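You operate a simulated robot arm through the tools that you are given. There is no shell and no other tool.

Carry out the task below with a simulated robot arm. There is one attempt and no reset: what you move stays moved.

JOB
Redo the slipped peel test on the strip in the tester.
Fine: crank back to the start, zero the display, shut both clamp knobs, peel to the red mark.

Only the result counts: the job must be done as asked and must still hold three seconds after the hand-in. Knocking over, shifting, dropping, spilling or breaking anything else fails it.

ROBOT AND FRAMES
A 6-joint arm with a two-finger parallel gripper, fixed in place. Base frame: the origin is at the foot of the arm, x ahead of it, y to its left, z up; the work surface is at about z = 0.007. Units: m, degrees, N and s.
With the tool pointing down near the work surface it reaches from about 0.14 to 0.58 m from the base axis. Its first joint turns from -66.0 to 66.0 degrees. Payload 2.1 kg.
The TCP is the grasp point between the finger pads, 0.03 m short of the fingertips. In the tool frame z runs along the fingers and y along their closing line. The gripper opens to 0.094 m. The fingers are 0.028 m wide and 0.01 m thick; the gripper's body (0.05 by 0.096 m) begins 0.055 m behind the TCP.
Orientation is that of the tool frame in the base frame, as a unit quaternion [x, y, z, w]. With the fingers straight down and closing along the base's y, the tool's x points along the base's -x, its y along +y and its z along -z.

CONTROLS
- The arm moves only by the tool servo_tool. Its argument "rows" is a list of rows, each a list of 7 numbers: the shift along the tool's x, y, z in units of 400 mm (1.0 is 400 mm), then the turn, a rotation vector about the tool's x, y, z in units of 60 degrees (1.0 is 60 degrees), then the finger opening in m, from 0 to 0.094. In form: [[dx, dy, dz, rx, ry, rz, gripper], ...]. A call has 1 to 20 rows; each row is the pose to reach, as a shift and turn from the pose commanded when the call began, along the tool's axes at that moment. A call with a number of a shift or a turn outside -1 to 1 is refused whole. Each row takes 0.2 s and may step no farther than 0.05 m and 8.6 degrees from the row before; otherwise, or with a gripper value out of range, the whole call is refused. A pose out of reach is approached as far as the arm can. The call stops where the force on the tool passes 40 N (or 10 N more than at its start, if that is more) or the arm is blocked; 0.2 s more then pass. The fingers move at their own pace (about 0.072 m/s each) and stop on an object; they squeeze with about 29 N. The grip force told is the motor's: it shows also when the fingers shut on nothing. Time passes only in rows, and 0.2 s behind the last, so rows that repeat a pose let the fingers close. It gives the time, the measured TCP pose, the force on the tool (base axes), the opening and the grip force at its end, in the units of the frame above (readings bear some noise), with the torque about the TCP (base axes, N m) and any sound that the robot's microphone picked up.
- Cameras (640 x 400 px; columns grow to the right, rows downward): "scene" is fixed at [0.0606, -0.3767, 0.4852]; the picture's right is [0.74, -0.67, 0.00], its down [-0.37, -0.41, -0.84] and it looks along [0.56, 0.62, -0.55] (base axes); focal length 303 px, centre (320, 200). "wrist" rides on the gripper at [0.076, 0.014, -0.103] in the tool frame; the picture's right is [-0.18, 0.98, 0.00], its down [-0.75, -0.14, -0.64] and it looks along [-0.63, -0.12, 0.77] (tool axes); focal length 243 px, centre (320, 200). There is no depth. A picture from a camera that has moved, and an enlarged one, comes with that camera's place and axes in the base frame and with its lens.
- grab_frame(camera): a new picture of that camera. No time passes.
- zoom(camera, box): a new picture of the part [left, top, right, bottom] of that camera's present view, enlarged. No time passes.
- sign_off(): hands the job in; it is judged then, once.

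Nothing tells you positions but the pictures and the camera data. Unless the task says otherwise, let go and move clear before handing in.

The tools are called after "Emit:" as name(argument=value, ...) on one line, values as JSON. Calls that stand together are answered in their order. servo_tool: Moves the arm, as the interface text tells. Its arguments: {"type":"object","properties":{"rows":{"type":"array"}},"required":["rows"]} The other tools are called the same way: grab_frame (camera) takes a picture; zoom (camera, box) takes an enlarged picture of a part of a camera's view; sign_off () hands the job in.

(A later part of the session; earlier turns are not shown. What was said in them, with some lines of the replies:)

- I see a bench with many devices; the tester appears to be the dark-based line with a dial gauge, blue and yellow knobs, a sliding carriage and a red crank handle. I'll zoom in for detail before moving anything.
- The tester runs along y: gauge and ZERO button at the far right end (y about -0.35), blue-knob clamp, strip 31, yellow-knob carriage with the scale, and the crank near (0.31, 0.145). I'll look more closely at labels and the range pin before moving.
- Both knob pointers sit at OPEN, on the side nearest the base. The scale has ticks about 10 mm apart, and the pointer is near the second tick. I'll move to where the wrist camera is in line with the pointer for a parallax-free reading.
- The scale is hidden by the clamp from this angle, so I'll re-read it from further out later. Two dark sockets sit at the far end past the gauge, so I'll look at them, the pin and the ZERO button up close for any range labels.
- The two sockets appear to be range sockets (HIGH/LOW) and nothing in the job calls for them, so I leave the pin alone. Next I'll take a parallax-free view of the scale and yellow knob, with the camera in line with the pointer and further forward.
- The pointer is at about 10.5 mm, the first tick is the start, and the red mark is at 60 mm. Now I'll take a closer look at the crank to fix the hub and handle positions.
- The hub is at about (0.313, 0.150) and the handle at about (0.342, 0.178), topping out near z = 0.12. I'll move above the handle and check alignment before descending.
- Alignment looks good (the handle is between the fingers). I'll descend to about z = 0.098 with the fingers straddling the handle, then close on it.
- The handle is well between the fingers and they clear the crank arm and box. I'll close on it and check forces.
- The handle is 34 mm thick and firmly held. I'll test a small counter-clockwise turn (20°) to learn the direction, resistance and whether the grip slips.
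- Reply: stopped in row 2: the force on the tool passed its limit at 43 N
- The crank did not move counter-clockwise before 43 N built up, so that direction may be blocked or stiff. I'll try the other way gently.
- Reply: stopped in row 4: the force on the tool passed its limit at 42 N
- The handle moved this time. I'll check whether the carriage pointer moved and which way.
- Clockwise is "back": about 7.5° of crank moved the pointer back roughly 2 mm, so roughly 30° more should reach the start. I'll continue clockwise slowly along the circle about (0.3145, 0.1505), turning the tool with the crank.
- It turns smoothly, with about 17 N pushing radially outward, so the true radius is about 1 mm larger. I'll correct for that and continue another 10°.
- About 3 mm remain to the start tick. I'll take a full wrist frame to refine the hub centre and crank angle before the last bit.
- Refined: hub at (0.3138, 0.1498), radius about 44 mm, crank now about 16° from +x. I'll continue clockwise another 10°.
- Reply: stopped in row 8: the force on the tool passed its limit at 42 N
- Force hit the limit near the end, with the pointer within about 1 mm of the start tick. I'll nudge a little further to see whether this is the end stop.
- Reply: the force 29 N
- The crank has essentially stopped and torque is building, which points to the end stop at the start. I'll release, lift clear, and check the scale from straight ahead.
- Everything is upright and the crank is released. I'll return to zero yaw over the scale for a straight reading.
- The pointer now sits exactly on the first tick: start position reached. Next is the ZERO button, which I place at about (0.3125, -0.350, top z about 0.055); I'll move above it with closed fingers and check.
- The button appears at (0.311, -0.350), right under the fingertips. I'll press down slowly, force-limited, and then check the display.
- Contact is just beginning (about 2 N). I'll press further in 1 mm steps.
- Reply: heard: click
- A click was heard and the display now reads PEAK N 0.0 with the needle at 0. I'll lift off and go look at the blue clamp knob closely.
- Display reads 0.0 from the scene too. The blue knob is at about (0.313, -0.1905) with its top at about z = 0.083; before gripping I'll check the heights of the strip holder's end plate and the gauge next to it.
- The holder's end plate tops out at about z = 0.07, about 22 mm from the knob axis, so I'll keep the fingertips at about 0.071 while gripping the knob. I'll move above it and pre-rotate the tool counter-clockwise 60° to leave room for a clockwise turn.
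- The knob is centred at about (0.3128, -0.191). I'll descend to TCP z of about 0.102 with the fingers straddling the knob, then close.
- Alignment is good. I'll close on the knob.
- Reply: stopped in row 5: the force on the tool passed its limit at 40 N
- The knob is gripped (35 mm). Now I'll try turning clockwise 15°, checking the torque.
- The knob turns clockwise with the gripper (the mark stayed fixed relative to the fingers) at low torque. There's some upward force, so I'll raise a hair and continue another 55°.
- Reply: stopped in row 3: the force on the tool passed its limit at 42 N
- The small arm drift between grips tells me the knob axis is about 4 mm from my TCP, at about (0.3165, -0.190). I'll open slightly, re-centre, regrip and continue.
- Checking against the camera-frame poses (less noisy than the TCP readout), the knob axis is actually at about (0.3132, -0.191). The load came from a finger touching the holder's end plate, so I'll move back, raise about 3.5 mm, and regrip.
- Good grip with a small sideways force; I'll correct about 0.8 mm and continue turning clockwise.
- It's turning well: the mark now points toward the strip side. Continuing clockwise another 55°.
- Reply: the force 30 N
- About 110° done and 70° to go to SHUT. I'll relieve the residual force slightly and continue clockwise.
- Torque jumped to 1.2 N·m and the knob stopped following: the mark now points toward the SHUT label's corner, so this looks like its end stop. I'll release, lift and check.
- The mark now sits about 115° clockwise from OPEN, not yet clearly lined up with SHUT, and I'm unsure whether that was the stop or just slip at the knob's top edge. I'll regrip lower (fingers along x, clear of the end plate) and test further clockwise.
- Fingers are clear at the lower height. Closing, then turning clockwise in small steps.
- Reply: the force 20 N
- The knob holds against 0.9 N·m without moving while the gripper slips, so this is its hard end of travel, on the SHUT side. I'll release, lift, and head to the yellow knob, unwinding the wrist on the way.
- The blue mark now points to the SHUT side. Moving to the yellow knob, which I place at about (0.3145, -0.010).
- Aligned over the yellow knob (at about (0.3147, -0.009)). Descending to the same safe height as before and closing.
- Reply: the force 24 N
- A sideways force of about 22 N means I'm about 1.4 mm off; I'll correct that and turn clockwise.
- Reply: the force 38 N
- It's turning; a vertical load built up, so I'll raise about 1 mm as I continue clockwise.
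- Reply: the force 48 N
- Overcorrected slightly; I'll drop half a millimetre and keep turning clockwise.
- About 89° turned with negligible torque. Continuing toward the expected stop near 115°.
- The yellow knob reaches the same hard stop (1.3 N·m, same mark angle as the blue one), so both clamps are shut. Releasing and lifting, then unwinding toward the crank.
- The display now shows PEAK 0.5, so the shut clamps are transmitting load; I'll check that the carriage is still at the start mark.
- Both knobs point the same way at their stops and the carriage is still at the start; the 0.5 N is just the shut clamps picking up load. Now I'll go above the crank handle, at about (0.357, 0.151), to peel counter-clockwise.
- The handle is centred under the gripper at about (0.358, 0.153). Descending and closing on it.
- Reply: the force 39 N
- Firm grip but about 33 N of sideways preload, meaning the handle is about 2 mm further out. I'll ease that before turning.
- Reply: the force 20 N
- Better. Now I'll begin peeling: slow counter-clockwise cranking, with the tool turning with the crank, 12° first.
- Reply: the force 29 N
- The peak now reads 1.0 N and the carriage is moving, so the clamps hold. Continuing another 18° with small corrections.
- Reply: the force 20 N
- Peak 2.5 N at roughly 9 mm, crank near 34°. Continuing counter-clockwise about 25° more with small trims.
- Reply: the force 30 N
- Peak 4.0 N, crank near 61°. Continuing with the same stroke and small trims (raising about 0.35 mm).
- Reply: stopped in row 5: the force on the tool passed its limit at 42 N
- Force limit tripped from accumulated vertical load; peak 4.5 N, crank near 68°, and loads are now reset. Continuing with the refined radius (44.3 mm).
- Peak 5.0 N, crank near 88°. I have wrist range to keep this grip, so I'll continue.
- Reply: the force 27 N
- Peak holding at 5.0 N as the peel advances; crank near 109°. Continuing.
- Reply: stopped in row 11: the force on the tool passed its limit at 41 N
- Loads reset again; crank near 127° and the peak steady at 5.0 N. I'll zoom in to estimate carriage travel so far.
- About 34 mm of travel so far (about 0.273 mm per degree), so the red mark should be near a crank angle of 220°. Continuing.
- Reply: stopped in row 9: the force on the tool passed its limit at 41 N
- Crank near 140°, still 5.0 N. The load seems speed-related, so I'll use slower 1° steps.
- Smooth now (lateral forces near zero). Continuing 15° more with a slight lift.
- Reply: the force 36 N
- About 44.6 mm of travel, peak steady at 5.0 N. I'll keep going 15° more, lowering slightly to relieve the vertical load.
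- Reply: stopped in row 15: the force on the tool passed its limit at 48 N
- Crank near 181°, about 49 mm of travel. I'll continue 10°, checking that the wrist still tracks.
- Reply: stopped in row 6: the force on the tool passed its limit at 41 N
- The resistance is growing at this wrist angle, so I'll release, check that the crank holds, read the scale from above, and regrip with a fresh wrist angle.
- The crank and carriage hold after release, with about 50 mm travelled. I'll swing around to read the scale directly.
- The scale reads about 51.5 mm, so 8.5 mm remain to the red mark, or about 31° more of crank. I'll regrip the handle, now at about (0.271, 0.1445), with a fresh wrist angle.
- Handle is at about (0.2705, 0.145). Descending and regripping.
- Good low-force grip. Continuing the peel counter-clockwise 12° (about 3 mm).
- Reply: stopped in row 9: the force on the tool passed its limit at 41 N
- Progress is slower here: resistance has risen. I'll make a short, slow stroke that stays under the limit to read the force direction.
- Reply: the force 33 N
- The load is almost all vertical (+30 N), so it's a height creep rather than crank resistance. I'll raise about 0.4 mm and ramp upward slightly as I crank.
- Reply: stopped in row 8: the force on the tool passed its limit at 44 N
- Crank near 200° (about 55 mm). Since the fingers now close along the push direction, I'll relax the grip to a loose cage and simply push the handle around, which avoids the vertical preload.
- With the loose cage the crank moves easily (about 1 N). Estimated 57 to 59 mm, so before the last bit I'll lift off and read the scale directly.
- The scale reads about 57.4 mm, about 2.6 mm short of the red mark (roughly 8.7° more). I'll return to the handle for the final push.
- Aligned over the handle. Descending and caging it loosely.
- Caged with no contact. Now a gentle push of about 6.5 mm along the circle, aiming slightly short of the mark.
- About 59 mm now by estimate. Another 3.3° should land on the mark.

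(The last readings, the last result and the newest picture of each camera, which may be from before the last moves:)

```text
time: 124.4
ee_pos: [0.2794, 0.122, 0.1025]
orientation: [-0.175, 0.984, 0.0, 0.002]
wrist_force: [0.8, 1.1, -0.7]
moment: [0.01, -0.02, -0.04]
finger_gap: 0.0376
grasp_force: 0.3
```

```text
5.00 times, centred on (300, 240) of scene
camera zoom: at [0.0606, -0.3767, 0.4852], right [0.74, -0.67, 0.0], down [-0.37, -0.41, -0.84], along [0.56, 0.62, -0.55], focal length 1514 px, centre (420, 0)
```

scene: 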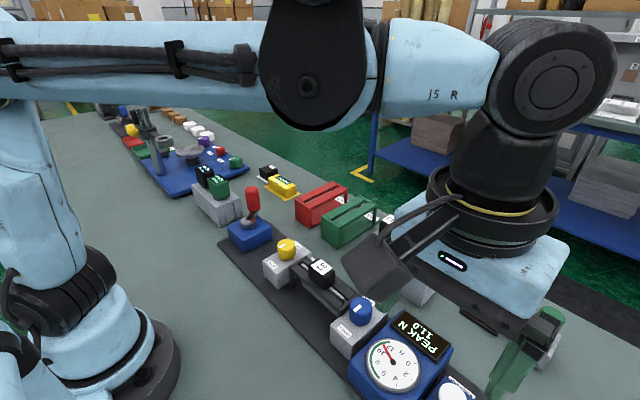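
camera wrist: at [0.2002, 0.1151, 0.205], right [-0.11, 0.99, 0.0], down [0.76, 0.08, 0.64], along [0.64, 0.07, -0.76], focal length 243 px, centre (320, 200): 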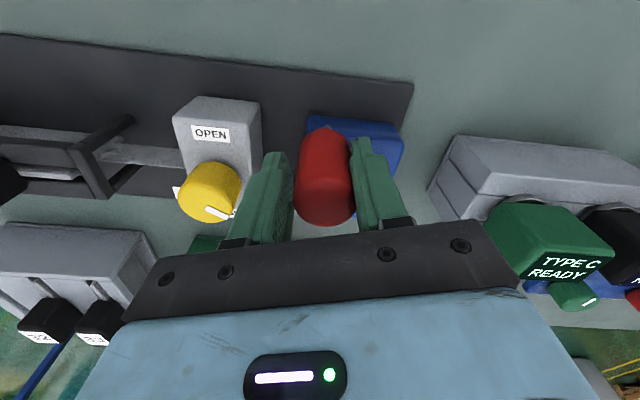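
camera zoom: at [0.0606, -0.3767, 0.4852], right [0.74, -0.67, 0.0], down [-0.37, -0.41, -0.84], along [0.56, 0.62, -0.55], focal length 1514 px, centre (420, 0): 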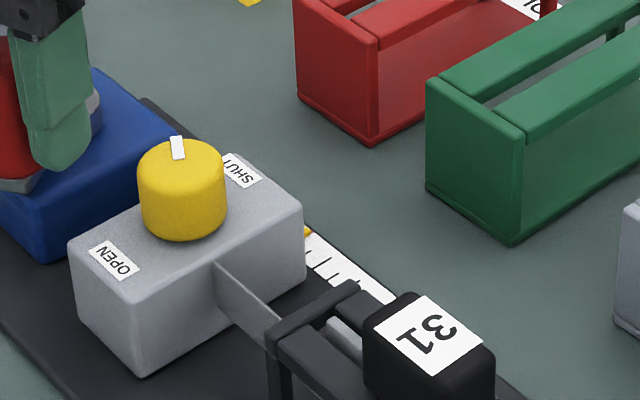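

Lifting off without dragging the handle, then reading the scale.

Emit:
servo_tool(rows=[[0, 0.004, 0, 0, 0, 0, 0.042], [0, 0.004, 0, 0, 0, 0, 0.055], [0, 0.004, -0.07, 0, 0, 0, 0.055], [0, 0.004, -0.17, 0, 0, 0, 0.055], [0, 0.004, -0.26, 0, 0, 0, 0.065], [-0.041, -0.065, -0.31, 0, 0, 0.085, 0.065], [-0.082, -0.131, -0.36, 0, 0, 0.17, 0.065], [-0.123, -0.197, -0.41, 0, 0, 0.255, 0.065], [-0.163, -0.263, -0.45, 0, 0, 0.337, 0.065], [-0.163, -0.263, -0.45, 0, 0, 0.337, 0.065]])

Emit:
grab_frame(camera="wrist")

Emit:
zoom(camera="wrist", box=[280, 40, 360, 90])

Emit:
zoom(camera="wrist", box=[240, 20, 400, 120])

```text
time: 126.6
ee_pos: [0.3755, 0.0455, 0.2849]
orientation: [0.001, 1.0, 0.001, 0.001]
wrist_force: [0.8, 0.1, 0.3]
moment: [0.01, 0.0, 0.03]
finger_gap: 0.0653
grasp_force: 0.1
```

```text
taken
camera wrist: at [0.2981, 0.0588, 0.3867], right [0.19, 0.98, 0.0], down [0.75, -0.14, 0.64], along [0.63, -0.12, -0.76], focal length 243 px, centre (320, 200)
```

wrist: 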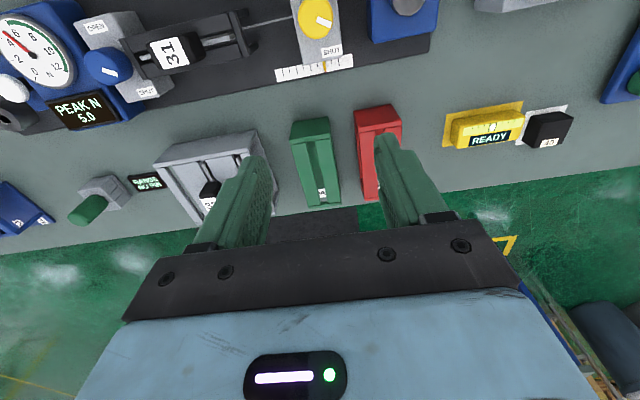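

```text
8.00 times, centred on (320, 65) of wrist
camera zoom: at [0.2981, 0.0588, 0.3867], right [0.19, 0.98, 0.0], down [0.75, -0.14, 0.64], along [0.63, -0.12, -0.76], focal length 1941 px, centre (320, 1280)
```

zoom: 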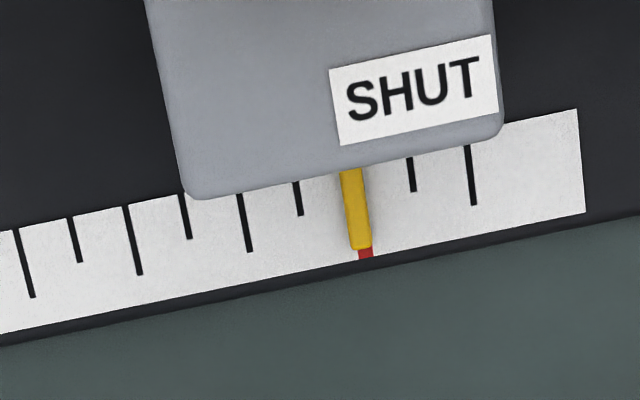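

```text
4.00 times, centred on (320, 70) of wrist
camera zoom: at [0.2981, 0.0588, 0.3867], right [0.19, 0.98, 0.0], down [0.75, -0.14, 0.64], along [0.63, -0.12, -0.76], focal length 970 px, centre (320, 720)
```

zoom: 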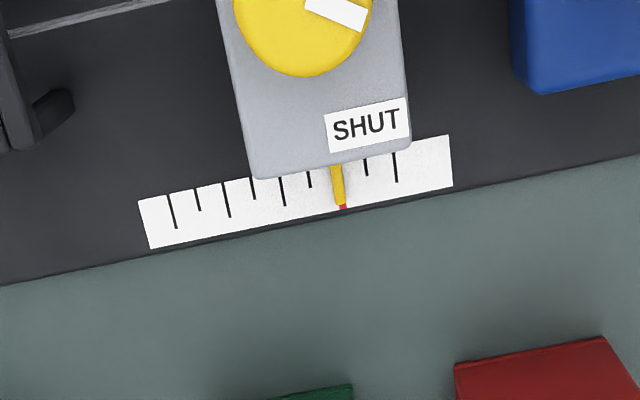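

The pointer now covers the red mark (within about 0.4 mm), the display shows a 5.0 N peak and the gripper is clear. I'll do a last overall check that nothing else moved.

Emit:
grab_frame(camera="scene")

Emit:
zoom(camera="scene", box=[160, 120, 480, 400])

Emit:
zoom(camera="wrist", box=[0, 0, 360, 140])

```text
taken
```

scene: 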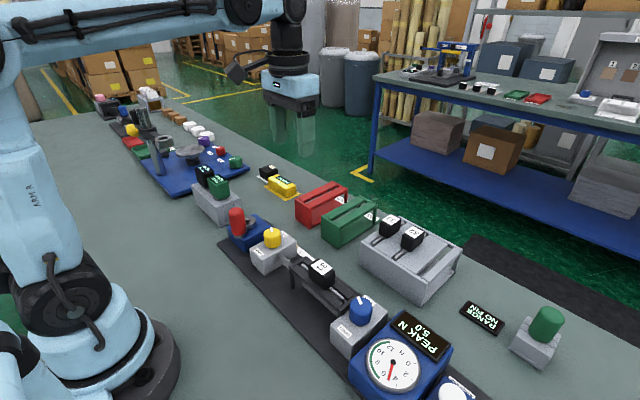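

```text
1.43 times, centred on (320, 260) of scene
camera zoom: at [0.0606, -0.3767, 0.4852], right [0.74, -0.67, 0.0], down [-0.37, -0.41, -0.84], along [0.56, 0.62, -0.55], focal length 432 px, centre (320, 114)
```

zoom: 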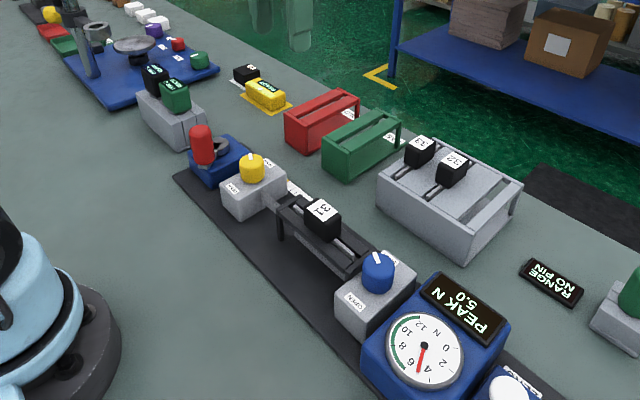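

```text
1.78 times, centred on (180, 70) of wrist
camera zoom: at [0.2981, 0.0588, 0.3867], right [0.19, 0.98, 0.0], down [0.75, -0.14, 0.64], along [0.63, -0.12, -0.76], focal length 431 px, centre (569, 431)
```

zoom: 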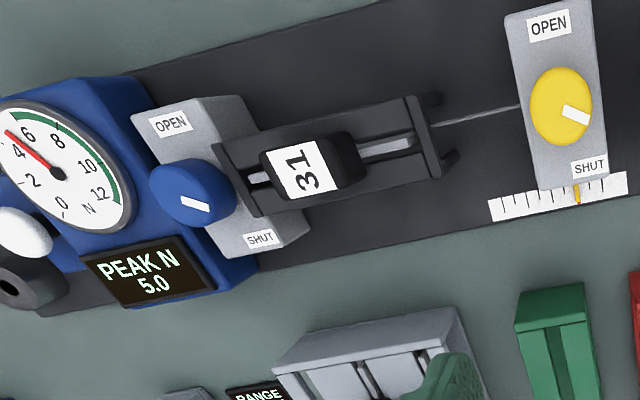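

The carriage pointer is on the red mark with the tape peeled out to it. The display shows the new 5.0 N peak, both clamp knobs are at their SHUT stops, everything else is where it was, and the gripper is clear. Handing in.

Emit:
sign_off()

```text
The job is handed in.
```

I redid the peel test on strip 31 and handed it in. The new peak reading is 5.0 N; the slipped test had shown 11.0 N.

- **Start and zero:** I cranked the carriage back until the pointer sat on the first scale tick. Pressing ZERO gave a click and the display read 0.0.
- **Clamps:** Both knobs are turned clockwise to their end stops. The marks stop about 115° round from OPEN and don't line up exactly with the SHUT labels. Both stops were solid, and the load cell picked up force through the strip. Shutting them put a 0.5 N reading on the display before I started the peel; I did not re-zero.
- **Peel:** I cranked until the pointer covered the red mark, about 0.4 mm short of its centre at my last reading. The force climbed to 5.0 N and stayed level for the rest of the pull.
- **Pauses:** I let go of the crank three times along the way to regrip and read the scale. The crank and carriage held each time.

I left the range pin alone, since the job didn't call for it, so that display still reads "NO PIN". Nothing else moved in the final camera check, and the gripper is clear of the tester.
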